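You operate a simulated robot arm through the tools that you are given. There is no shell and no other tool.

The job below is to be done with a simulated robot arm. You get a single attempt, and the scene is never put back.

## Task
Set up the big radio as the yellow card says.
Fine: switch it on; band, mode and frequency by the card; leave it on; leave the small knobs and the small radio as they are.
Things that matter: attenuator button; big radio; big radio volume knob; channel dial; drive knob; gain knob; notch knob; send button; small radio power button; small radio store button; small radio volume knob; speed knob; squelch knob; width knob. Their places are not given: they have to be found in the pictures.

It is judged by the outcome, as a careful person would: the job done as asked, and still so three seconds after it is handed in. It fails if anything else is knocked over, pushed out of place, dropped, spilled or broken.

## Robot
A 7-joint arm with a two-finger parallel gripper, fixed in place. Base frame: the origin is at the foot of the arm, x ahead of it, y to its left, z up. Lengths are in mm, angles in degrees, forces in N, time in s.
Its first joint turns from -149.0 to 149.0 degrees. Payload 3.43 kg.
The tool frame sits at the grasp point between the pads (the TCP): z along the fingers, y along the line on which they close. The tips reach 30 mm beyond it. Largest opening 94 mm; finger width 28, thickness 10; the body of the gripper, 50 by 96 mm, starts 55 mm behind the TCP.
Orientation is that of the tool frame in the base frame, as a unit quaternion [x, y, z, w]. With the fingers straight down and closing along the base's y, the tool's x points along the base's -x, its y along +y and its z along -z.

## Interface
- The arm moves only by the tool apply_moves. Its argument "moves" is a list of rows, each a list of 7 numbers: the turn, a rotation vector about the base's x, y, z in degrees, then the shift along the base's x, y, z in mm, then the closure in counts, from 0 (fully open) to 255 (shut). In form: [[rx, ry, rz, x, y, z, gripper], ...]. A call has 1 to 20 rows; each row is the pose to reach, as a shift and turn from the pose commanded when the call began. Rows are played at 5 a second. More than 50 mm and 8.6 degrees between two rows, or a gripper value outside its range, and nothing of the call is played. A pose out of reach is approached as far as the arm can. The call stops where the force on the tool passes 40 N (or 10 N more than at its start, if that is more) or the arm is blocked; 0.2 s more then pass. The fingers move at their own pace (about 45 mm/s each) and stop on an object; they squeeze with about 25 N. The grip force told is the motor's: it shows also when the fingers shut on nothing. Time passes only in rows, and 0.2 s behind the last, so rows that repeat a pose let the fingers close. The reply holds the time, the measured pose of the TCP, the force on the tool along the base axes, the opening and the grip force, in the units named above and with some noise, with the torque about the TCP (base axes, N m) and any sound that the robot's microphone picked up.
- Cameras (640 x 400 px; columns grow to the right, rows downward): "scene" is fixed at [400, -500.2, 1380.3]; the picture's right is [-0.89, -0.45, 0.00], its down [-0.39, 0.78, -0.49] and it looks along [0.22, -0.44, -0.87] (base axes); focal length 310 px, centre (320, 200). "wrist" rides on the gripper at [76, 14, -102] in the tool frame; the picture's right is [-0.18, 0.98, 0.00], its down [-0.75, -0.14, -0.64] and it looks along [-0.63, -0.12, 0.77] (tool axes); focal length 243 px, centre (320, 200).
- snapshot(camera): a new picture of that camera. The clock stands still meanwhile.
- point_at(camera, pixels): for up to 12 pixels [column, row] of the newest picture of that camera ("zoom" is the newest enlarged one), the place [x, y, z] in the base frame of the surface seen there, good to about 3 mm. The clock stands still meanwhile.
- enlarge(camera, box): a new picture of the part [left, top, right, bottom] of that camera's present view, enlarged. The clock stands still meanwhile.
- job_done(): hands the job in; it is judged then, once.

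Unless the task says otherwise, let go and move clear before handing in.

The tools are called after ">>>" as a command line: name --pt "numbers of a row" for each row, then --argument value for the rest, lists and objects as JSON in quotes. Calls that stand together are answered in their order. apply_moves: Moves the arm, as the interface text tells. Its arguments: {"type":"object","properties":{"moves":{"type":"array","items":{"type":"array","items":{"type":"number"}}}},"required":["moves"]} The other tools are called the same way: snapshot (camera) takes a picture; point_at (camera, pixels) gives the place of the surface under pixels of a picture; enlarge (camera, box) takes an enlarged picture of a part of a camera's view; job_done () hands the job in.

At the start:

```text
time: 0.0
position: [545.2, -460.4, 1031.4]
orientation: [0.0, 1.0, 0.0, -0.001]
force: [-0.7, 0.2, -0.3]
torque: [0.02, 0.03, 0.02]
finger_gap: 93.9
gripper_force: 0.0
```

scene: 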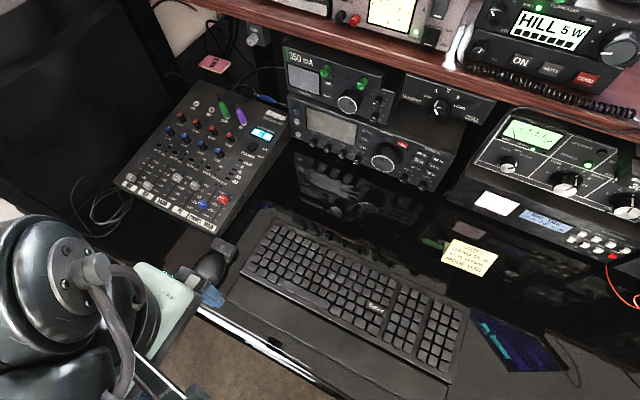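
wrist: 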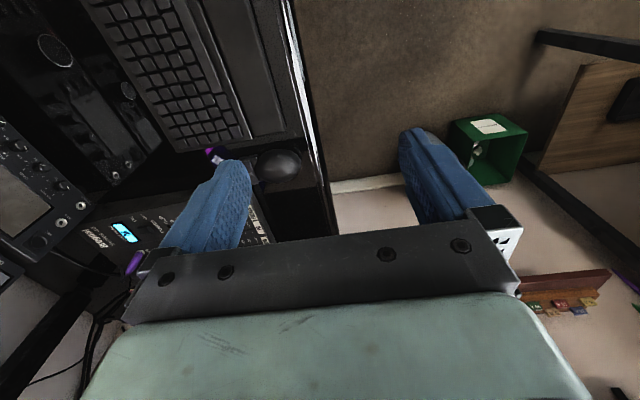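

The scene picture shows a yellow card near (470,257) and a radio at about (380,140), plus other units. I'll enlarge the card and the radios to read them.

>>> enlarge --camera "scene" --box '[430, 230, 510, 280]'

>>> enlarge --camera "scene" --box '[280, 80, 472, 200]'

>>> enlarge --camera "scene" --box '[270, 30, 510, 180]'

>>> enlarge --camera "scene" --box '[448, 0, 640, 120]'

>>> enlarge --camera "scene" --box '[448, 110, 640, 230]'

```text
8.00 times, centred on (470, 255) of scene
```

zoom: 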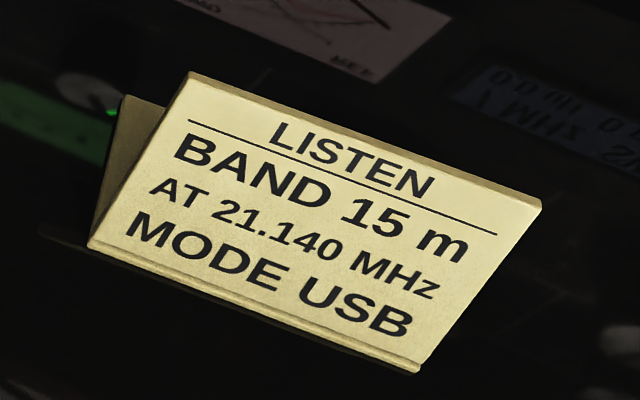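

```text
3.33 times, centred on (376, 140) of scene
```

zoom: 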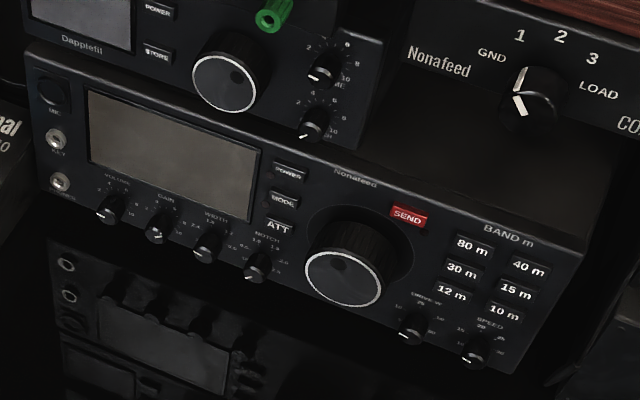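

```text
2.67 times, centred on (390, 105) of scene
```

zoom: 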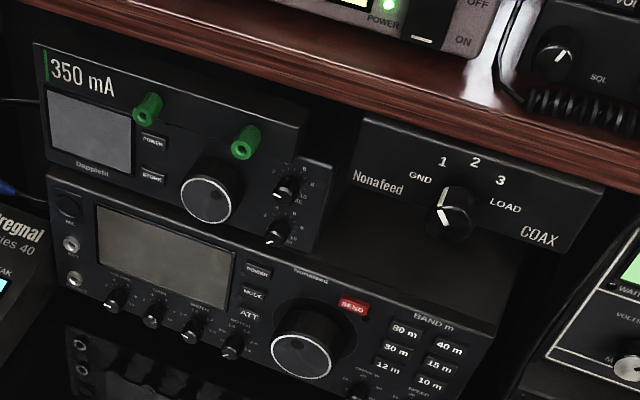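

```text
3.33 times, centred on (544, 60) of scene
```

zoom: 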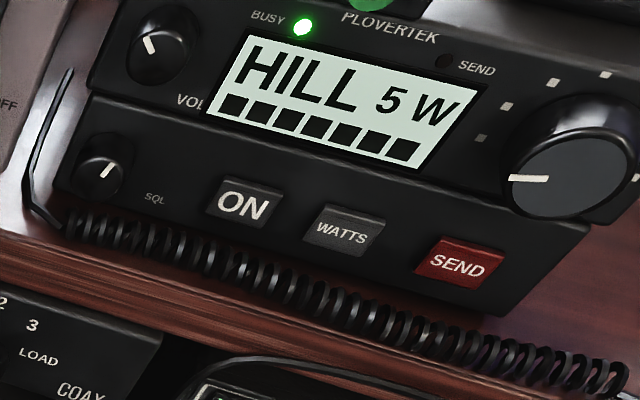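

```text
3.33 times, centred on (544, 170) of scene
```

zoom: 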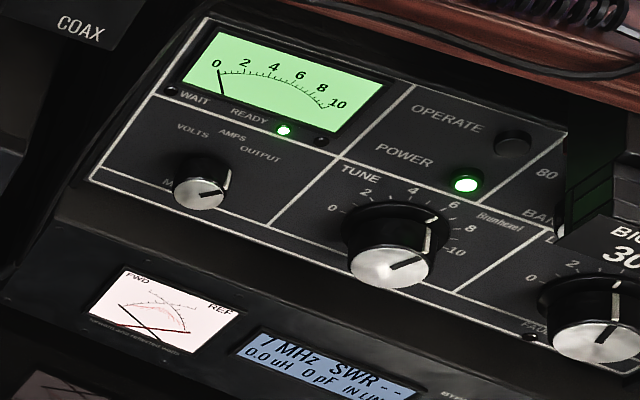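

The card (470,257) reads BAND 15 m, 21.140 MHz, MODE USB; the big radio is the "Nonafeed" below the small one, with POWER, MODE, ATT, main dial, SEND and band buttons. I'll enlarge it more closely and get coordinates.

>>> enlarge --camera "scene" --box '[355, 120, 467, 190]'

>>> point_at --camera "scene" --pixels '[[300, 110], [350, 120], [366, 131], [363, 140], [361, 148], [403, 145], [380, 163], [460, 150], [430, 185], [296, 140], [470, 258], [360, 170]]'

```text
5.71 times, centred on (411, 155) of scene
```

zoom: 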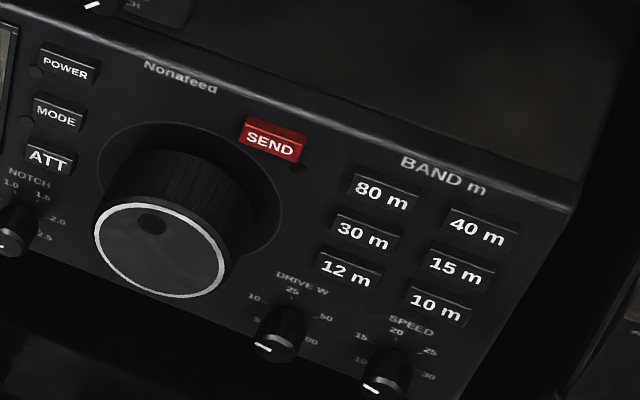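

```text
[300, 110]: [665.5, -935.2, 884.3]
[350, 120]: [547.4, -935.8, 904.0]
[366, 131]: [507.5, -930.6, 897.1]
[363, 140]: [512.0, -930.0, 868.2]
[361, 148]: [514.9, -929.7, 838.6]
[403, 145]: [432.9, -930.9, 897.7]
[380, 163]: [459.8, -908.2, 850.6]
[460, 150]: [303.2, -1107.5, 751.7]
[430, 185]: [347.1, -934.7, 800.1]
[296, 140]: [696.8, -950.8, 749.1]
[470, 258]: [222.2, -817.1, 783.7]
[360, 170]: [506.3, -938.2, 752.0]
```

The face stands vertical at about y=-935, and the buttons are readable. I'll get precise places from the last enlarged picture, of POWER (68,68), MODE (57,117), ATT (48,157), SEND (270,143), the dial and the band buttons.

>>> point_at --camera "zoom" --pixels '[[68, 68], [57, 117], [48, 157], [270, 143], [160, 248], [152, 222], [457, 268], [438, 305], [478, 232], [362, 236], [277, 338], [388, 372]]'

>>> point_at --camera "zoom" --pixels '[[97, 230], [225, 270], [140, 205], [180, 297], [110, 150], [260, 245], [330, 300], [430, 240], [485, 290], [447, 245], [540, 250], [20, 245]]'

>>> enlarge --camera "scene" --box '[280, 90, 376, 150]'

```text
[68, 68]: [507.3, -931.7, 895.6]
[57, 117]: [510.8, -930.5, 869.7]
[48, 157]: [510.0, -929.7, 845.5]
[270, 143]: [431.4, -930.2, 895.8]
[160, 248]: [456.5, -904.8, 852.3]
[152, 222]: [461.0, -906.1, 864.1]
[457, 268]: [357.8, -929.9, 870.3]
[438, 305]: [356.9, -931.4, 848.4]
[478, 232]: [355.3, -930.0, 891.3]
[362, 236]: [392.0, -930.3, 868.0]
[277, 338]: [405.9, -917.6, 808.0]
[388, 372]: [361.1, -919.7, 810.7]
```

```text
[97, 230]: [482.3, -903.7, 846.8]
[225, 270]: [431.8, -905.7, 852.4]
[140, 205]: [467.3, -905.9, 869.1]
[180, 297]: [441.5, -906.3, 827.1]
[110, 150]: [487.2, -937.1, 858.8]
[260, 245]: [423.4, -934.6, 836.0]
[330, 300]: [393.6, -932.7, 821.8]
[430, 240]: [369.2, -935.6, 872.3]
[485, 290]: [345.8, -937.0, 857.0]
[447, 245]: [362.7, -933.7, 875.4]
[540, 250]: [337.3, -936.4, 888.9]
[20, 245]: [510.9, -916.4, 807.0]
```

```text
6.67 times, centred on (328, 120) of scene
```

zoom: 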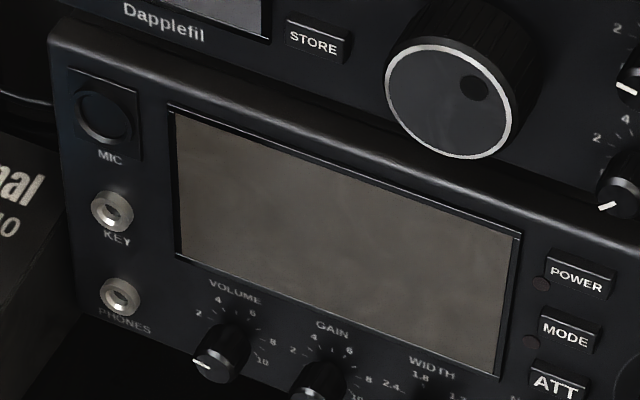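

The dial has radius about 26 mm, centred near (457,-905,850), with the face at y≈-935. Before approaching I'll check the shelf, the small radio and other obstacles around the approach path.

>>> point_at --camera "scene" --pixels '[[350, 45], [350, 25], [480, 82], [250, 12], [320, 60], [348, 103], [392, 100], [327, 72], [440, 107], [110, 100], [270, 140], [240, 110]]'

>>> point_at --camera "scene" --pixels '[[360, 85], [380, 105], [374, 119], [520, 45], [200, 160], [320, 280], [230, 70], [400, 90], [590, 180], [500, 165], [620, 130], [300, 5]]'

```text
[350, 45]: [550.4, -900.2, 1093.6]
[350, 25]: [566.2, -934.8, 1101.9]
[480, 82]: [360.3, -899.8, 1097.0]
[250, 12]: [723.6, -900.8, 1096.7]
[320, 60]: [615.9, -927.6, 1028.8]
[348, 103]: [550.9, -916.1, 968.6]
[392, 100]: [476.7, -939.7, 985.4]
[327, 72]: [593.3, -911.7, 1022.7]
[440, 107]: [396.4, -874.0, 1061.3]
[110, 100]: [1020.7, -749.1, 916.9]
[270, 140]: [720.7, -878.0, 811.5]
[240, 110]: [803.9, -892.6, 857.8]
```

```text
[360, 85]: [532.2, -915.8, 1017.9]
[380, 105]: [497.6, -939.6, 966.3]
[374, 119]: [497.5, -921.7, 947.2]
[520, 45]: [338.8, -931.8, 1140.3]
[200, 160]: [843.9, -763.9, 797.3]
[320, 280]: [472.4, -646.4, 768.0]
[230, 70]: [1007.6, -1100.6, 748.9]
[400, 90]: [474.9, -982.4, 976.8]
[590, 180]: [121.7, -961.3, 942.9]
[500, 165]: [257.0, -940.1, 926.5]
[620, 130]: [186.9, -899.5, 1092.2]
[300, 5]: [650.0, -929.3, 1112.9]
```

The shelf edge is at y≈-900, z≈1093 and the small radio's knobs reach y≈-912, so the space in front of the big radio is clear. I'll swing the tool to point along -y, fingers shut, stopping well short of the panel.

>>> apply_moves --pt "-7.5 0 0 -3 -20 -5 255" --pt "-15 0 0 -6 -40 -10 255" --pt "-22.5 0 0 -9 -60 -20 255" --pt "-30 0 0 -12 -80 -30 255" --pt "-37.5 0 0 -15 -105 -40 255" --pt "-45 0 0 -18 -130 -55 255" --pt "-52.5 0 0 -21 -155 -70 255" --pt "-60 0 0 -24 -180 -85 255" --pt "-67.5 0 0 -27 -205 -100 255" --pt "-75 0 0 -30 -230 -115 255" --pt "-82.5 0 0 -33 -255 -126 255" --pt "-90 0 0 -37 -280 -136 255" --pt "-90 0 0 -37 -280 -136 255"

```text
time: 2.8
position: [508.6, -740.7, 897.2]
orientation: [0.0, 0.707, -0.707, 0.0]
force: [-0.1, 0.0, 0.4]
torque: [-0.02, 0.01, 0.0]
finger_gap: 0.0
gripper_force: 25.4
```

The tool is now horizontal at (508.6,-740.7,897.2) with fingers shut. I'll look with both cameras to see where the tips are relative to the radio.

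>>> snapshot --camera "scene"

>>> snapshot --camera "wrist"

```text
taken
```

scene: 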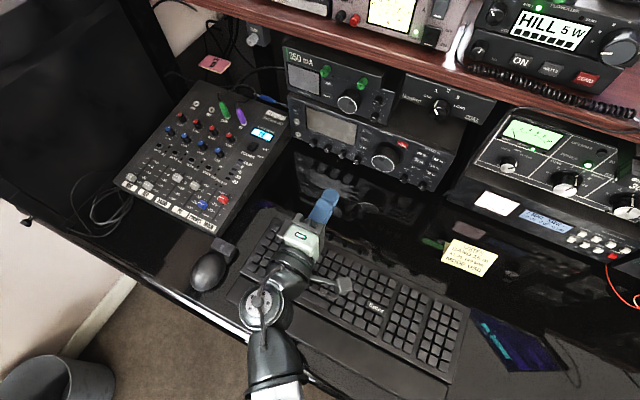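

```text
taken
```

wrist: 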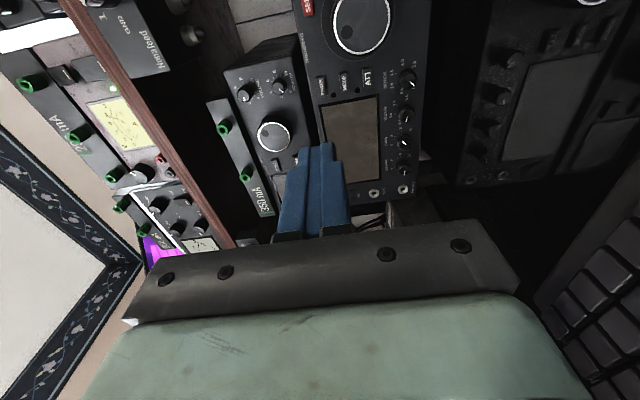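

The wrist picture shows the radio's face sideways, with POWER/MODE/ATT at about (322,85), (343,80), (368,80). I'll enlarge that and cross-check the coordinates.

>>> enlarge --camera "wrist" --box '[290, 0, 440, 94]'

```text
4.26 times, centred on (365, 47) of wrist
```

zoom: 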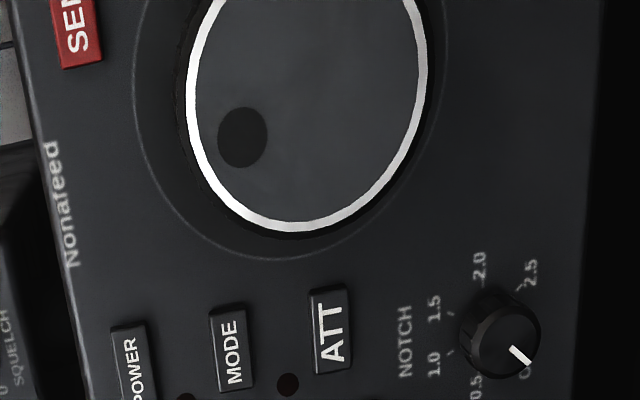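

>>> point_at --camera "zoom" --pixels '[[132, 368], [120, 340], [145, 385], [234, 352], [222, 318], [245, 385], [330, 332], [318, 295], [345, 368], [308, 232], [188, 80], [427, 80]]'

>>> enlarge --camera "wrist" --box '[290, 40, 418, 120]'

```text
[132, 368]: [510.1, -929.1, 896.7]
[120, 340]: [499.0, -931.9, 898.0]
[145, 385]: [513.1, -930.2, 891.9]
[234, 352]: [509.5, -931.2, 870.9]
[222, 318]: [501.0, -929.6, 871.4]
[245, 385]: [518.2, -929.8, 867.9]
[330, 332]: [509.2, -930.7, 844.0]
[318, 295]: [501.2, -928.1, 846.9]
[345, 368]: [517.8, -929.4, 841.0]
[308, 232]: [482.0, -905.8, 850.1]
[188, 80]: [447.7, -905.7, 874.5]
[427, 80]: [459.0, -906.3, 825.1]
```

```text
5.00 times, centred on (354, 80) of wrist
```

zoom: 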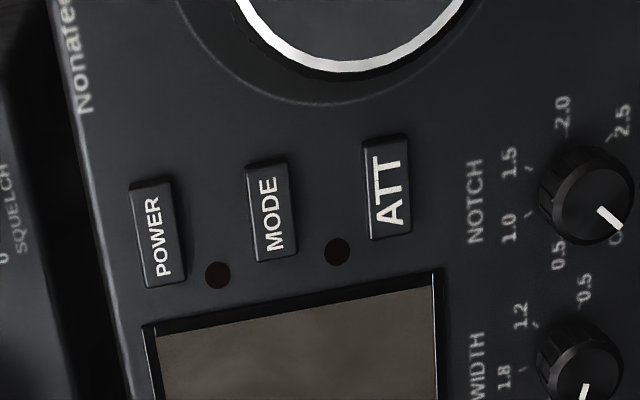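

POWER's centre is about (509,-930,896), and the buttons are about 18 x 10 mm, 26 mm apart. I'll bring the shut tips to about 18 mm in front of POWER and check alignment.

>>> apply_moves --pt "0 0 0 0 -35 0 255" --pt "0 0 0 0 -70 0 255" --pt "0 0 0 0 -100 0 255" --pt "0 0 0 0 -125 0 255" --pt "0 0 0 0 -140 0 255" --pt "0 0 0 0 -140 0 255"

>>> snapshot --camera "wrist"

>>> enlarge --camera "scene" --box '[312, 90, 408, 150]'

```text
time: 4.2
position: [508.8, -879.8, 896.1]
orientation: [0.0, 0.707, -0.707, 0.0]
force: [0.4, -0.2, -0.2]
torque: [-0.02, 0.0, 0.01]
finger_gap: 0.0
gripper_force: 25.1
```

```text
taken
```

wrist: 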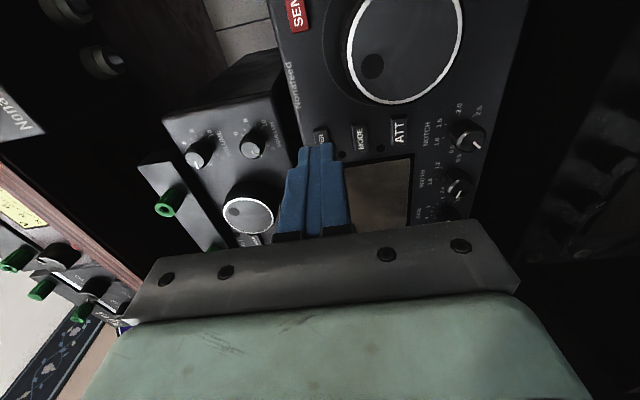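

```text
6.67 times, centred on (360, 120) of scene
```

zoom: 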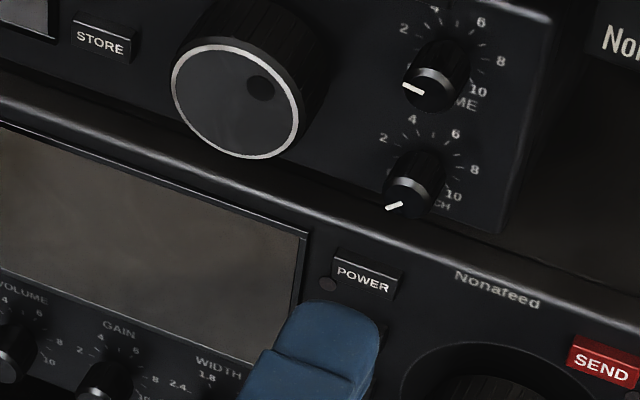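

The tips line up with POWER (scene zoom, button just past the fingertip, squelch knob clear above). I'll advance slowly to touch the button.

>>> apply_moves --pt "0 0 0 0 -6 0 255" --pt "0 0 0 0 -12 0 255" --pt "0 0 0 0 -16 0 255" --pt "0 0 0 0 -18 0 255" --pt "0 0 0 0 -19 0 255" --pt "0 0 0 0 -20 0 255"

```text
time: 5.6
position: [508.9, -898.7, 896.0]
orientation: [0.0, 0.708, -0.706, 0.0]
force: [-0.1, 0.3, 0.0]
torque: [0.0, 0.01, 0.0]
finger_gap: 0.1
gripper_force: 25.0
```

No contact yet at y=-898.7 (force ≈0). I'll continue 1 mm at a time.

>>> apply_moves --pt "0 0 0 0 -1 0 255" --pt "0 0 0 0 -2 0 255" --pt "0 0 0 0 -2 0 255"

```text
time: 6.4
position: [508.4, -902.2, 896.7]
orientation: [0.0, 0.707, -0.707, 0.0]
force: [2.0, 1.9, -1.0]
torque: [0.05, 0.04, 0.01]
finger_gap: 0.0
gripper_force: 25.5
```

Contact begins (about 2 N in y). I'll press another millimetre or so and listen for a click.

>>> apply_moves --pt "0 0 0 0 -0.7 0 255" --pt "0 0 0 0 -1.4 0 255" --pt "0 0 0 0 -1.4 0 255"

```text
time: 7.2
position: [507.9, -903.4, 896.6]
orientation: [0.0, 0.707, -0.707, 0.0]
force: [1.8, 2.5, -0.5]
torque: [-0.02, 0.02, 0.04]
finger_gap: 0.1
gripper_force: 25.8
heard: click
```

A click was heard. I'll back off and check the display.

>>> apply_moves --pt "0 0 0 0 5 0 255" --pt "0 0 0 0 20 0 255" --pt "0 0 0 0 30 0 255" --pt "0 0 0 0 30 0 255"

>>> enlarge --camera "scene" --box '[280, 90, 440, 190]'

>>> snapshot --camera "wrist"

```text
time: 8.2
position: [507.0, -873.1, 896.9]
orientation: [0.0, 0.708, -0.707, 0.0]
force: [-0.1, 0.2, 0.0]
torque: [-0.01, -0.02, 0.01]
finger_gap: 0.2
gripper_force: 24.7
```

```text
4.00 times, centred on (360, 140) of scene
```

zoom: 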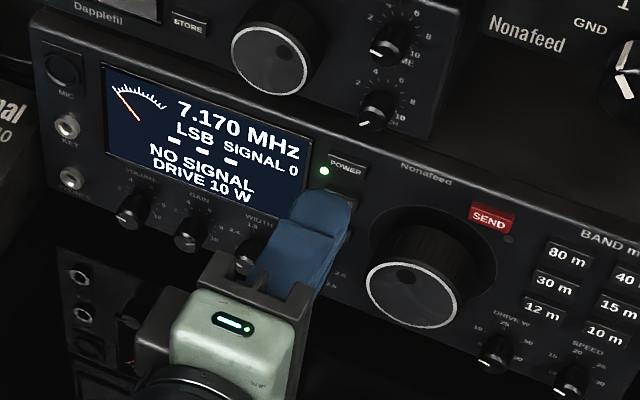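

```text
taken
```

wrist: 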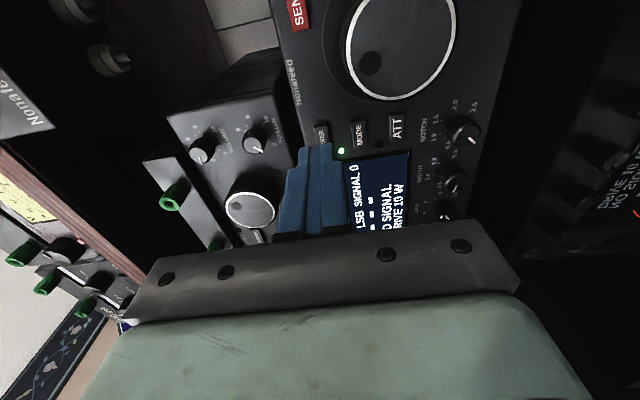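

The radio is on: display reads 7.170 MHz, LSB, SIGNAL 0. Next I'll back off, move across to the 15 m button in front of the band keys, and check alignment.

>>> apply_moves --pt "0 0 0 0 30 0 255" --pt "0 0 0 -20 54 -3 255" --pt "0 0 0 -55 54 -9 255" --pt "0 0 0 -95 54 -16 255" --pt "0 0 0 -130 54 -23 255" --pt "0 0 0 -151 54 -25.4 255" --pt "0 0 0 -151 54 -25.4 255"

>>> snapshot --camera "wrist"

>>> enlarge --camera "scene" --box '[376, 120, 472, 180]'

```text
time: 9.8
position: [357.2, -819.9, 871.7]
orientation: [0.0, 0.707, -0.707, 0.0]
force: [-0.6, -0.3, 0.0]
torque: [0.0, 0.01, -0.02]
finger_gap: 0.0
gripper_force: 24.7
```

```text
taken
```

wrist: 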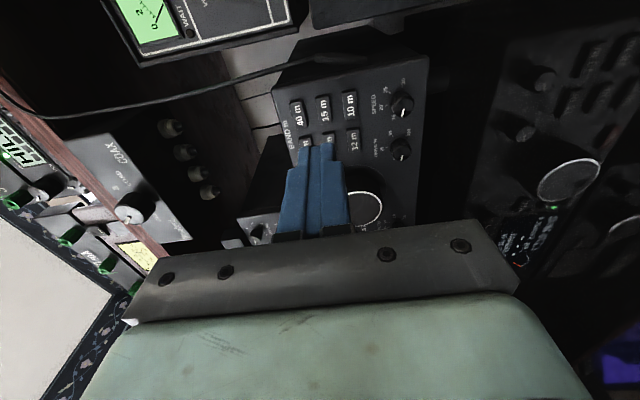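

```text
6.67 times, centred on (424, 150) of scene
```

zoom: 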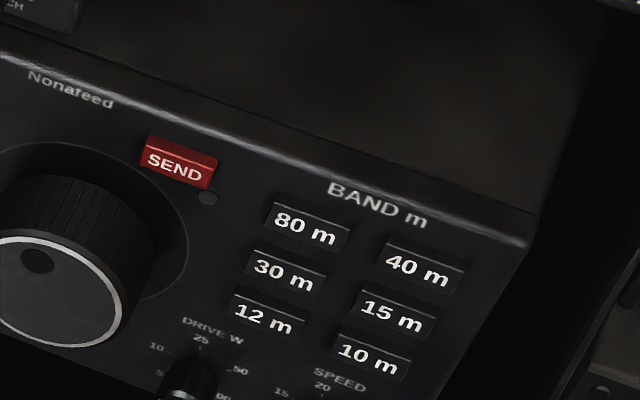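

The wrist picture shows 40/15/10 m keys at (297,113), (323,107), (350,103), and a thin cable from (0,90) to (290,70). I'll get precise places for both.

>>> enlarge --camera "wrist" --box '[270, 60, 430, 160]'

>>> point_at --camera "wrist" --pixels '[[200, 92], [260, 75], [320, 59], [150, 104], [50, 115], [110, 112]]'

>>> point_at --camera "zoom" --pixels '[[110, 210], [218, 190], [322, 180], [205, 155], [225, 225], [190, 190], [245, 190]]'

```text
4.00 times, centred on (350, 110) of wrist
```

zoom: 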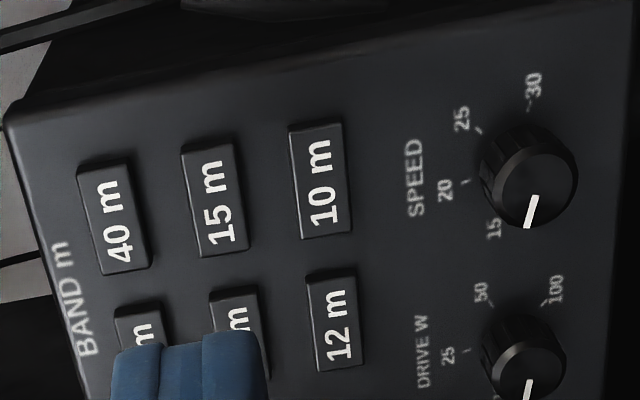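

```text
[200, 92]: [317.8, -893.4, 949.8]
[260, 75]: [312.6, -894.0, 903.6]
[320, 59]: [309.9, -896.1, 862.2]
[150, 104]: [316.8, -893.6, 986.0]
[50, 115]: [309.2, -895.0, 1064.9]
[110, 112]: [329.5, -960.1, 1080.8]
```

```text
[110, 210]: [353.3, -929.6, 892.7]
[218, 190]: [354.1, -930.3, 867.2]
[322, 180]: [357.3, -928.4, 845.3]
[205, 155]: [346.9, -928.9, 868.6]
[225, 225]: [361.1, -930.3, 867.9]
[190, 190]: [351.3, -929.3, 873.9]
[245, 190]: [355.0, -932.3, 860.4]
```

The cable hangs at x≈314, y≈-894, left clear of the fingers (x 341–369) and body; the 15 m key centre is about (355.5,-930,869). I'll approach to just short of contact.

>>> apply_moves --pt "0 0 0 -1.5 -20 -1 255" --pt "0 0 0 -1.5 -40 -1 255" --pt "0 0 0 -1.5 -58 -1 255" --pt "0 0 0 -1.5 -68 -1 255" --pt "0 0 0 -1.5 -68 -1 255"

>>> enlarge --camera "wrist" --box '[240, 40, 440, 165]'

>>> enlarge --camera "scene" --box '[376, 120, 472, 180]'

```text
time: 11.0
position: [354.1, -887.0, 869.9]
orientation: [-0.001, -0.707, 0.707, 0.0]
force: [0.8, -0.6, -0.1]
torque: [0.0, 0.0, -0.03]
finger_gap: 0.0
gripper_force: 25.0
```

```text
3.20 times, centred on (340, 102) of wrist
```

zoom: 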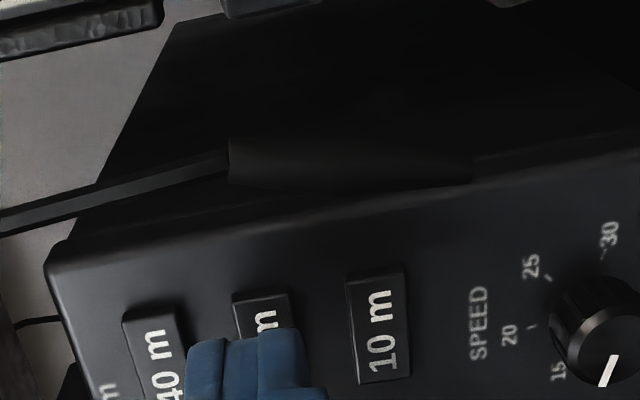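

```text
6.67 times, centred on (424, 150) of scene
```

zoom: 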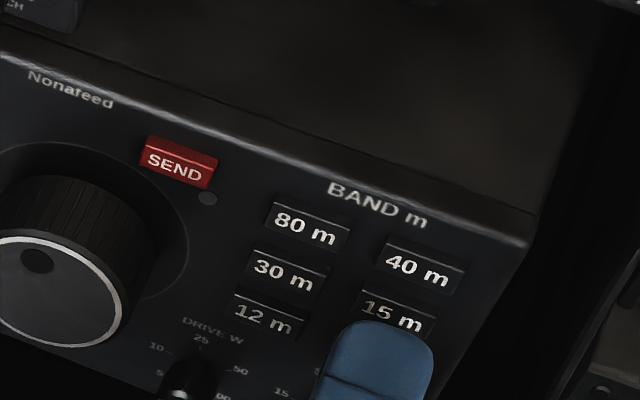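

Finger tip is centred on the 15 m key in both views, between 40 m and 10 m. I'll check the dark cylinder on the cable (zoom ~ (350,165) wrist), then press.

>>> apply_moves --pt "0 0 0 0 -5 0 255" --pt "0 0 0 0 -10 0 255" --pt "0 0 0 0 -12 0 255" --pt "0 0 0 0 -13 0 255" --pt "0 0 0 0 -14 0 255" --pt "0 0 0 0 -14 0 255"

```text
time: 12.4
position: [355.3, -901.5, 869.3]
orientation: [0.001, 0.707, -0.707, 0.001]
force: [-0.5, 0.8, -0.2]
torque: [0.0, 0.03, -0.02]
finger_gap: 0.0
gripper_force: 25.8
```

Just touching (0.8 N). I'll press in small steps until the click.

>>> apply_moves --pt "0 0 0 0 -0.7 0 255" --pt "0 0 0 0 -1.4 0 255" --pt "0 0 0 0 -1.4 0 255"

```text
time: 13.2
position: [356.2, -902.7, 869.5]
orientation: [0.0, 0.707, -0.707, -0.001]
force: [0.3, 1.8, -1.4]
torque: [0.01, -0.02, 0.03]
finger_gap: 0.0
gripper_force: 24.5
heard: click
```

Click heard. I'll back off and look at the display.

>>> apply_moves --pt "0 0 0 0 5 0 255" --pt "0 0 0 0 25 0 255" --pt "0 0 0 0 55 0 255" --pt "0 0 0 0 83 0 255" --pt "0 0 0 0 83 0 255"

>>> enlarge --camera "scene" --box '[280, 90, 440, 190]'

```text
time: 14.4
position: [356.4, -818.1, 869.5]
orientation: [0.0, 0.707, -0.707, 0.0]
force: [-0.2, 0.0, -0.3]
torque: [0.01, 0.0, -0.02]
finger_gap: 0.0
gripper_force: 25.1
```

```text
4.00 times, centred on (360, 140) of scene
```

zoom: 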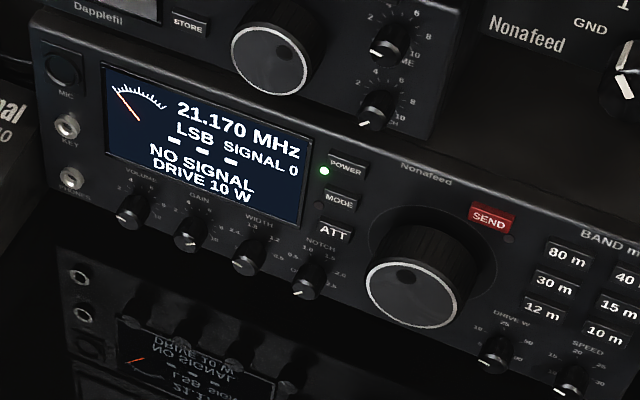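

Display now reads 21.170 MHz LSB. Next the MODE key at about (509.5,-930,870): I'll move across clear of the dial, then in.

>>> apply_moves --pt "0 0 0 30 0 0 255" --pt "0 0 0 65 0 0.5 255" --pt "0 0 0 100 0 1 255" --pt "0 0 0 135 0 1 255" --pt "0 0 0 153.8 0 1 255" --pt "0 0 0 153.8 -20 1 255" --pt "0 0 0 153.8 -45 1 255" --pt "0 0 0 153.8 -63 1 255" --pt "0 0 0 153.8 -63 1 255"

>>> enlarge --camera "wrist" --box '[240, 60, 440, 185]'

>>> enlarge --camera "scene" --box '[312, 90, 408, 150]'

```text
time: 16.4
position: [509.6, -883.6, 871.1]
orientation: [0.0, -0.707, 0.708, 0.0]
force: [0.0, -0.4, 0.7]
torque: [0.01, -0.03, 0.04]
finger_gap: 0.0
gripper_force: 25.3
```

```text
3.20 times, centred on (340, 122) of wrist
```

zoom: 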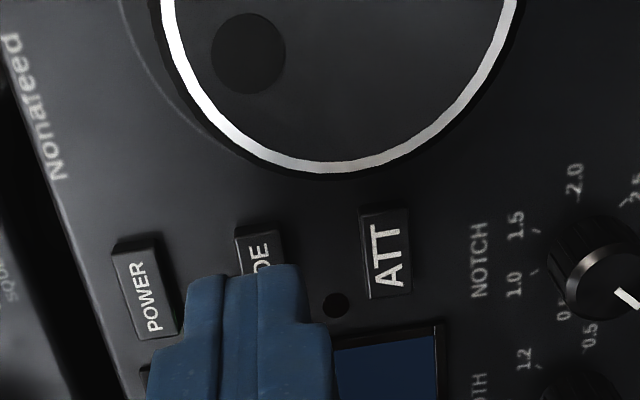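

```text
6.67 times, centred on (360, 120) of scene
```

zoom: 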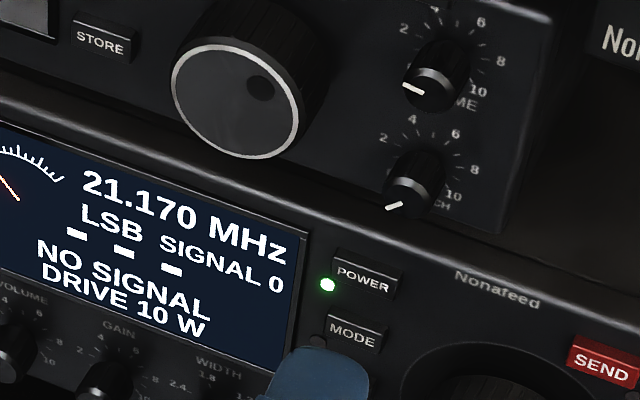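

Finger is centred on MODE between POWER and ATT. I'll advance to near contact.

>>> apply_moves --pt "0 0 0 0 -6 0 255" --pt "0 0 0 0 -12 0 255" --pt "0 0 0 0 -16 0 255" --pt "0 0 0 0 -18 0 255" --pt "0 0 0 0 -18 0 255"

>>> apply_moves --pt "0 0 0 0 -0.7 0 255" --pt "0 0 0 0 -1.4 0 255" --pt "0 0 0 0 -1.4 0 255"

```text
time: 17.6
position: [510.2, -900.7, 870.7]
orientation: [-0.001, -0.707, 0.707, 0.0]
force: [0.4, 0.2, 0.6]
torque: [0.0, -0.04, -0.01]
finger_gap: 0.0
gripper_force: 25.1
```

```text
time: 18.4
position: [510.4, -902.6, 871.4]
orientation: [0.0, 0.707, -0.707, 0.0]
force: [0.3, 1.5, -0.5]
torque: [0.06, 0.02, 0.0]
finger_gap: 0.2
gripper_force: 25.0
```

Contact at 1.5 N but no click yet. I'll press a little further.

>>> apply_moves --pt "0 0 0 0 -0.5 0 255" --pt "0 0 0 0 -1 0 255" --pt "0 0 0 0 -1 0 255"

>>> enlarge --camera "scene" --box '[280, 90, 440, 190]'

```text
time: 19.2
position: [510.0, -903.4, 870.3]
orientation: [0.0, -0.707, 0.707, -0.001]
force: [1.6, 2.4, -0.1]
torque: [0.01, 0.05, 0.02]
finger_gap: 0.2
gripper_force: 24.7
heard: click
```

```text
4.00 times, centred on (360, 140) of scene
```

zoom: 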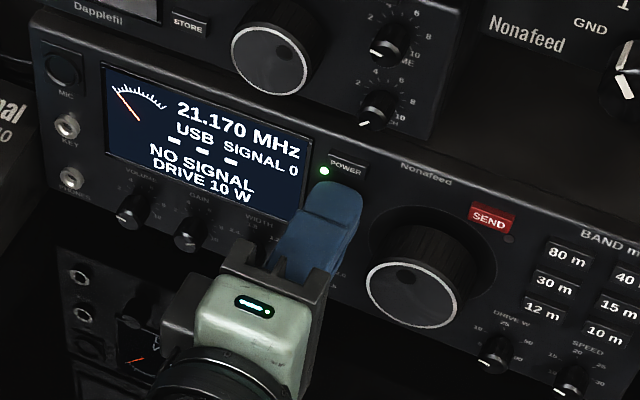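

MODE now reads USB at 21.170 MHz. Now I'll back off, open the fingers to about 75 mm, and line up in front of the main dial, centre about (456.5, 850) with radius 25.5.

>>> apply_moves --pt "0 0 0 0 5 0 255" --pt "0 0 0 0 25 0 255" --pt "0 0 0 0 60 0 255" --pt "0 0 0 -15 90 -5 255" --pt "0 0 0 -35 100 -15 150" --pt "0 0 0 -53 100 -20 50" --pt "0 0 0 -53 100 -20 50" --pt "0 0 0 -53 100 -20 50" --pt "0 0 0 -53 100 -20 50"

>>> snapshot --camera "wrist"

>>> enlarge --camera "scene" --box '[280, 90, 440, 190]'

```text
time: 21.2
position: [456.3, -803.0, 851.4]
orientation: [0.0, -0.706, 0.708, 0.0]
force: [-0.6, 0.4, -0.5]
torque: [0.02, 0.0, 0.02]
finger_gap: 75.5
gripper_force: 0.2
```

```text
taken
```

wrist: 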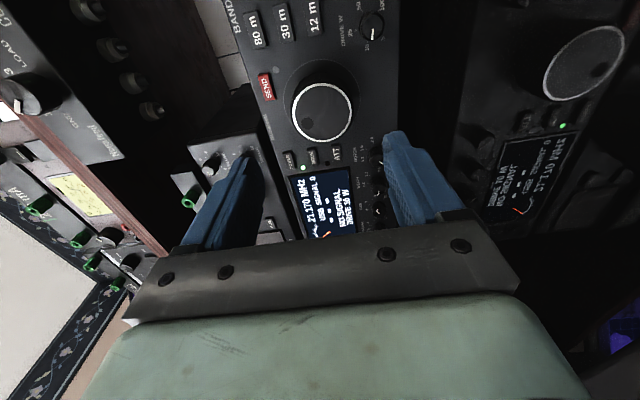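

```text
4.00 times, centred on (360, 140) of scene
```

zoom: 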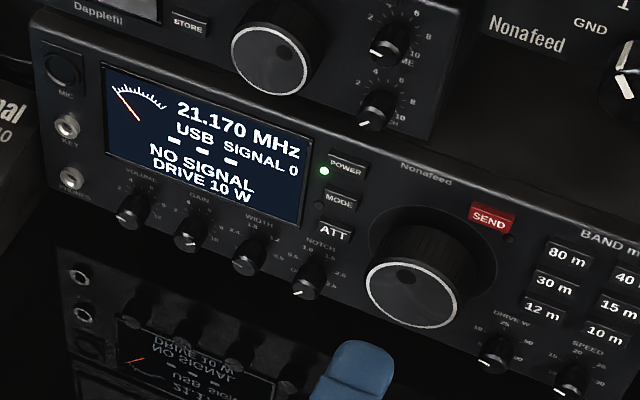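

The wrist picture shows the dial rim at about (322,113) between the open fingers; display still 21.170 USB. I'll measure the dial rim more precisely from this view.

>>> enlarge --camera "wrist" --box '[240, 50, 400, 150]'

```text
4.00 times, centred on (320, 100) of wrist
```

zoom: 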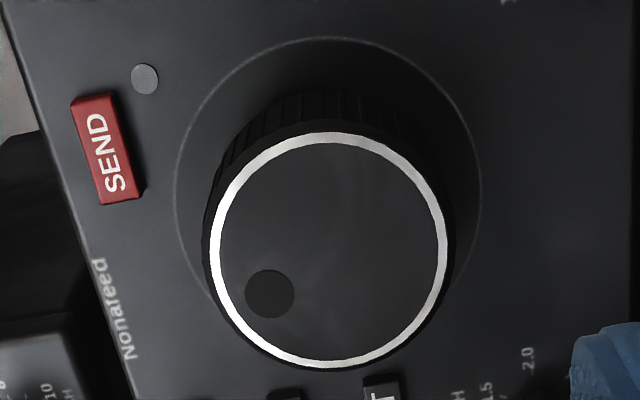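

>>> point_at --camera "zoom" --pixels '[[214, 250], [443, 250], [328, 136], [328, 363], [328, 250], [250, 170], [408, 170], [250, 335], [408, 330], [270, 293], [110, 150], [225, 150]]'

```text
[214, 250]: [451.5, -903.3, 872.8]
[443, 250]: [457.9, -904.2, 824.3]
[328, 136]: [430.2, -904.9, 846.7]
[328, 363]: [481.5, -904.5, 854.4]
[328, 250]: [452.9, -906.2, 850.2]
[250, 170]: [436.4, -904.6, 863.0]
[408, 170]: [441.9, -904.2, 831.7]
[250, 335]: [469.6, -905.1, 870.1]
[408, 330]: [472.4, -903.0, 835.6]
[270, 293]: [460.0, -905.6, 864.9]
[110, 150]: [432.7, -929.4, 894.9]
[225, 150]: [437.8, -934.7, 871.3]
```

Dial centre averages (455.8, 850), front face y≈-905. I'll slide the open fingers over it to TCP y≈-890 (tips ≈-920, 10 mm short of the button faces).

>>> apply_moves --pt "0 0 0 -0.5 -20 -0.5 50" --pt "0 0 0 -0.5 -40 -0.5 50" --pt "0 0 0 -0.5 -58 -0.5 50" --pt "0 0 0 -0.5 -72 -0.5 50" --pt "0 0 0 -0.5 -82 -0.5 50" --pt "0 0 0 -0.5 -87 -0.5 50" --pt "0 0 0 -0.5 -87 -0.5 50"

>>> snapshot --camera "wrist"

>>> enlarge --camera "scene" --box '[320, 110, 448, 190]'

```text
time: 22.8
position: [455.3, -889.8, 850.5]
orientation: [0.0, -0.707, 0.708, -0.001]
force: [0.6, 0.5, 0.2]
torque: [-0.02, -0.02, 0.0]
finger_gap: 75.8
gripper_force: 0.0
```

```text
taken
```

wrist: 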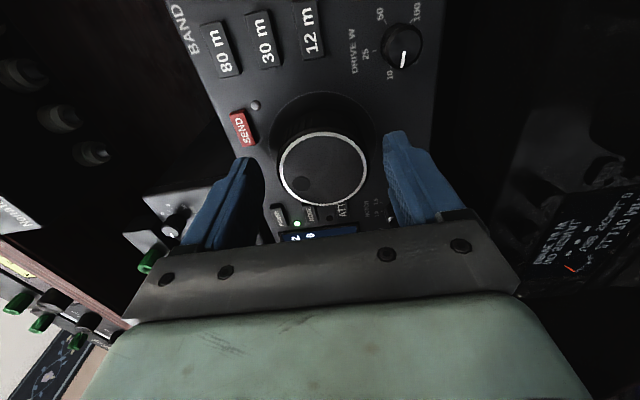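

```text
5.00 times, centred on (384, 150) of scene
```

zoom: 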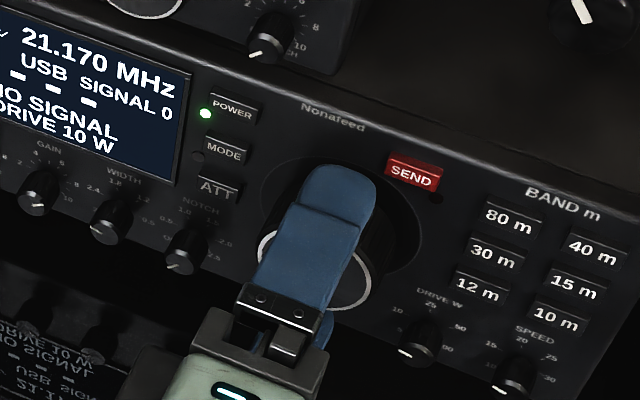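

The fingers straddle the dial without touching SEND (scene zoom: fingertip ends left of SEND at (410,172)). I'll close in stages, watching the force for centring.

>>> apply_moves --pt "0 0 0 0 0 0 80" --pt "0 0 0 0 0 0 98" --pt "0 0 0 0 0 0 98" --pt "0 0 0 0 0 0 104" --pt "0 0 0 0 0 0 104"

>>> apply_moves --pt "0 0 0 0 0 0 107" --pt "0 0 0 0 0 0 107"

>>> snapshot --camera "wrist"

```text
time: 24.0
position: [455.6, -889.4, 849.4]
orientation: [0.0, -0.707, 0.707, 0.0]
force: [-0.6, 0.3, -1.3]
torque: [0.1, 0.01, -0.01]
finger_gap: 57.0
gripper_force: 1.2
```

```text
time: 24.6
position: [455.5, -890.1, 850.2]
orientation: [0.0, 0.707, -0.707, -0.001]
force: [-0.1, 1.0, -5.3]
torque: [0.12, -0.01, 0.03]
finger_gap: 56.8
gripper_force: 1.5
```

```text
taken
```

wrist: 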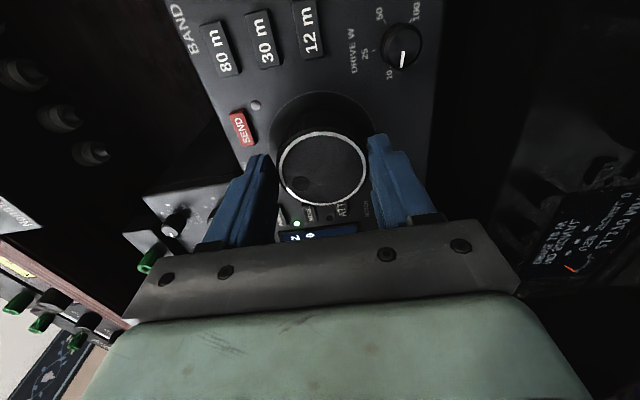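

At a 57 mm gap the force reads -5.3 N in z, so the lower finger touches first: the tool is a bit high. I'll shift down a millimetre and re-check.

>>> apply_moves --pt "0 0 0 0 0 -0.5 104" --pt "0 0 0 0 0 -1 104" --pt "0 0 0 0 0 -1 104"

>>> apply_moves --pt "0 0 0 0 0 0 107" --pt "0 0 0 0 0 0 107"

```text
time: 25.4
position: [455.0, -889.6, 850.4]
orientation: [0.0, 0.708, -0.707, 0.0]
force: [-0.5, -0.3, -0.5]
torque: [-0.01, 0.03, 0.01]
finger_gap: 55.4
gripper_force: 0.0
```

```text
time: 26.0
position: [456.3, -890.5, 849.6]
orientation: [0.0, -0.706, 0.708, 0.001]
force: [-0.3, -0.3, -0.4]
torque: [0.02, 0.0, 0.01]
finger_gap: 54.9
gripper_force: 0.9
```

Now the force is near zero at a 55 mm gap, so it's centred. I'll close fully onto the dial.

>>> apply_moves --pt "0 0 0 0 0 0 110" --pt "0 0 0 0 0 0 113" --pt "0 0 0 0 0 0 113"

```text
time: 26.8
position: [456.2, -890.0, 849.2]
orientation: [0.0, -0.707, 0.707, 0.0]
force: [0.4, 0.4, -4.2]
torque: [0.11, 0.02, -0.01]
finger_gap: 54.6
gripper_force: 2.5
```

Gripping begins at 54.6 mm with -4.2 N in z remaining; I'll ease down another 0.5 mm and tighten slightly.

>>> apply_moves --pt "0 0 0 0 0 -0.5 113" --pt "0 0 0 0 0 -0.5 120" --pt "0 0 0 0 0 -0.5 120"

```text
time: 27.6
position: [456.0, -890.5, 849.5]
orientation: [-0.001, -0.707, 0.707, 0.0]
force: [0.3, -0.4, -0.6]
torque: [0.33, -0.02, -0.03]
finger_gap: 53.6
gripper_force: 45.2
```

Gripped evenly (net force near zero). I'll turn it 8° about +y (counter-clockwise seen from the front) and read the display.

>>> apply_moves --pt "0 2 0 0 0 0 120" --pt "0 4 0 0 0 0 120" --pt "0 6 0 0 0 0 120" --pt "0 8 0 0 0 0 120" --pt "0 8 0 0 0 0 120"

>>> enlarge --camera "scene" --box '[280, 90, 440, 190]'

```text
time: 28.8
position: [456.3, -890.7, 849.3]
orientation: [-0.049, 0.706, -0.705, -0.05]
force: [-1.4, 2.0, -4.6]
torque: [-0.17, -0.02, -0.14]
finger_gap: 53.6
gripper_force: 44.7
```

```text
4.00 times, centred on (360, 140) of scene
```

zoom: 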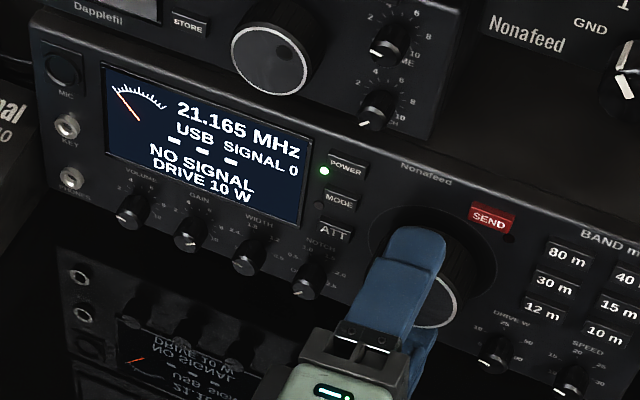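

The display dropped to 21.165 after 8°, so the direction is right. I'll turn another 8° and re-read to learn the rate.

>>> apply_moves --pt "0 2 0 0 0 0 120" --pt "0 4 0 0 0 0 120" --pt "0 6 0 0 0 0 120" --pt "0 8 0 0 0 0 120" --pt "0 8 0 0 0 0 120"

>>> enlarge --camera "scene" --box '[280, 90, 440, 190]'

```text
time: 30.0
position: [455.1, -890.3, 849.0]
orientation: [0.098, -0.7, 0.701, 0.098]
force: [-2.4, 2.4, -1.3]
torque: [0.4, 0.01, 0.02]
finger_gap: 53.6
gripper_force: 45.2
```

```text
4.00 times, centred on (360, 140) of scene
```

zoom: 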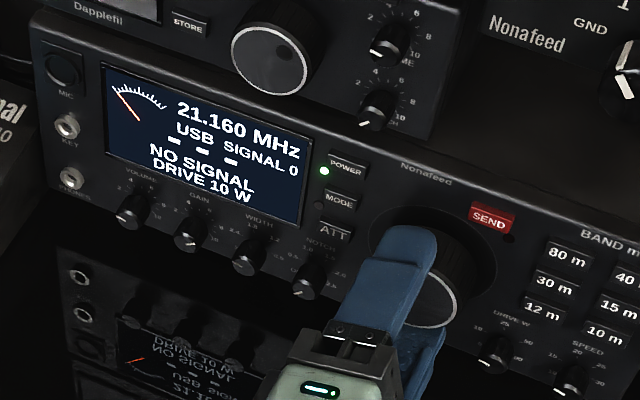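

21.160 after 16°. I'll turn another 16° in small steps and read again.

>>> apply_moves --pt "0 2 0 0 0 0 120" --pt "0 4 0 0 0 0 120" --pt "0 6 0 0 0 0 120" --pt "0 8 0 0 0 0 120" --pt "0 10 0 0 0 0 120" --pt "0 12 0 0 0 0 120" --pt "0 14 0 0 0 0 120" --pt "0 16 0 0 0 0 120" --pt "0 16 0 0 0 0 120"

>>> enlarge --camera "scene" --box '[280, 90, 440, 190]'

```text
time: 32.0
position: [455.7, -891.2, 850.4]
orientation: [-0.194, 0.68, -0.68, -0.195]
force: [-5.5, 6.6, -4.9]
torque: [-0.03, -0.02, -0.25]
finger_gap: 53.8
gripper_force: 44.9
```

```text
4.00 times, centred on (360, 140) of scene
```

zoom: 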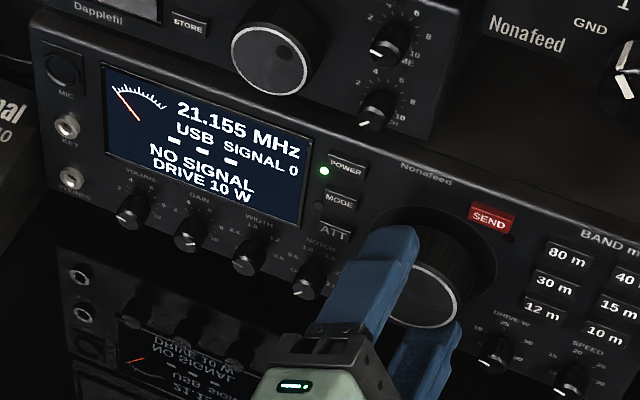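

32° gives 21.155, consistent with 5 kHz per 10°; so I need 60° in total. I'll turn 28° more.

>>> apply_moves --pt "0 2 0 0 0 0 120" --pt "0 4 0 0 0 0 120" --pt "0 6 0 0 0 0 120" --pt "0 8 0 0 0 0 120" --pt "0 10 0 0 0 0 120" --pt "0 12 0 0 0 0 120" --pt "0 14 0 0 0 0 120" --pt "0 16 0 0 0 0 120" --pt "0 18 0 0 0 0 120" --pt "0 18 0 0 0 0 120"

>>> enlarge --camera "scene" --box '[280, 90, 440, 190]'

```text
time: 34.2
position: [455.8, -890.3, 848.2]
orientation: [-0.298, 0.641, -0.64, -0.299]
force: [-4.1, 5.0, -3.4]
torque: [0.39, 0.02, -0.58]
finger_gap: 53.6
gripper_force: 45.1
```

```text
4.00 times, centred on (360, 140) of scene
```

zoom: 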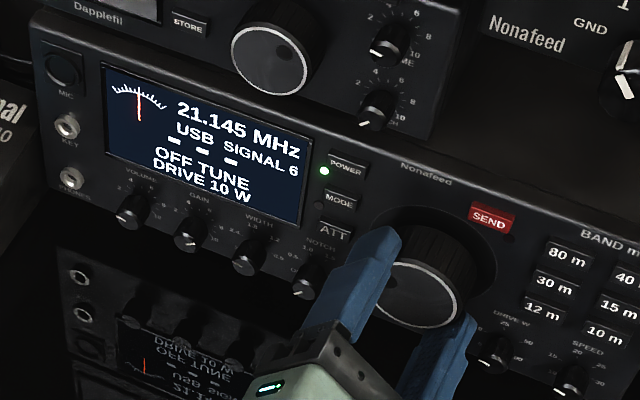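

21.145 "OFF TUNE" at 50°. I'll turn the final 10°.

>>> apply_moves --pt "0 2 0 0 0 0 120" --pt "0 4 0 0 0 0 120" --pt "0 6 0 0 0 0 120" --pt "0 8 0 0 0 0 120" --pt "0 9 0 0 0 0 120" --pt "0 10 0 0 0 0 120" --pt "0 10 0 0 0 0 120"

>>> enlarge --camera "scene" --box '[280, 90, 440, 190]'

```text
time: 35.8
position: [455.9, -890.2, 849.6]
orientation: [-0.354, 0.613, -0.611, -0.355]
force: [-7.3, 6.0, -7.2]
torque: [0.06, 0.04, 0.0]
finger_gap: 53.6
gripper_force: 45.6
```

```text
4.00 times, centred on (360, 140) of scene
```

zoom: 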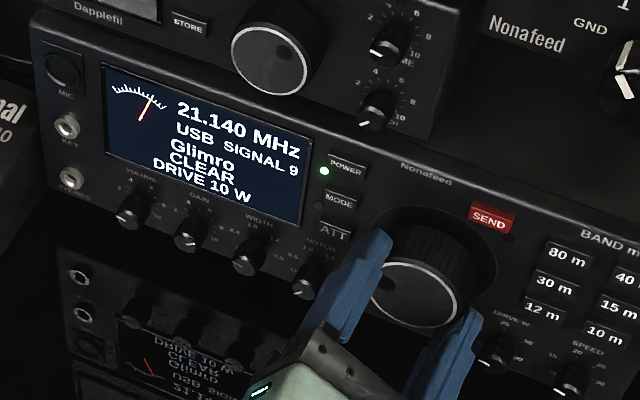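

The display reads 21.140 MHz, USB, "Glimro CLEAR", SIGNAL 9. I'll open the fingers gently to about 62 mm without moving the hand.

>>> apply_moves --pt "0 0 0 0 0 0 114" --pt "0 0 0 0 0 0 108" --pt "0 0 0 0 0 0 102" --pt "0 0 0 0 0 0 96" --pt "0 0 0 0 0 0 88" --pt "0 0 0 0 0 0 88"

>>> enlarge --camera "scene" --box '[280, 90, 440, 190]'

>>> snapshot --camera "wrist"

```text
time: 37.2
position: [456.6, -890.6, 848.8]
orientation: [-0.353, 0.613, -0.612, -0.354]
force: [-0.2, 0.1, 0.2]
torque: [-0.01, -0.03, -0.02]
finger_gap: 61.8
gripper_force: 0.0
```

```text
4.00 times, centred on (360, 140) of scene
```

zoom: 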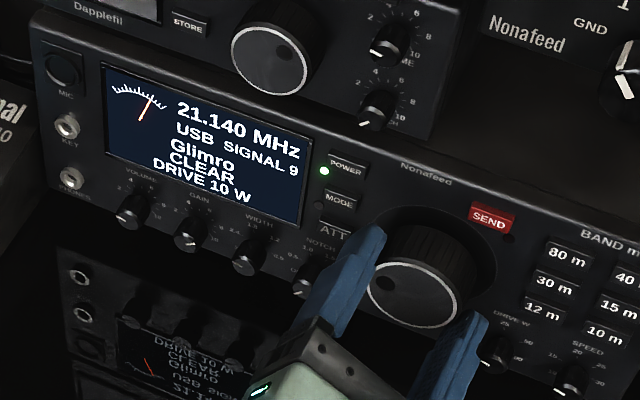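

```text
taken
```

wrist: 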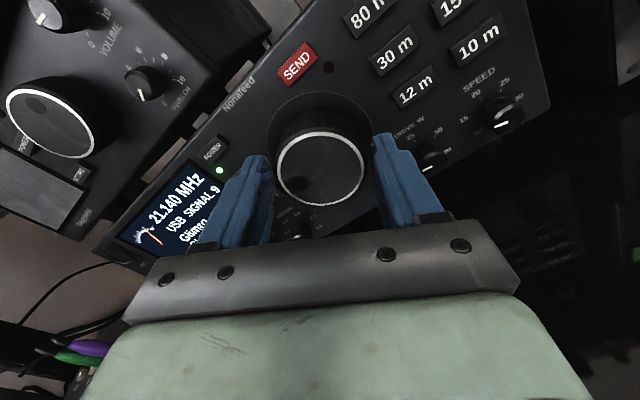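

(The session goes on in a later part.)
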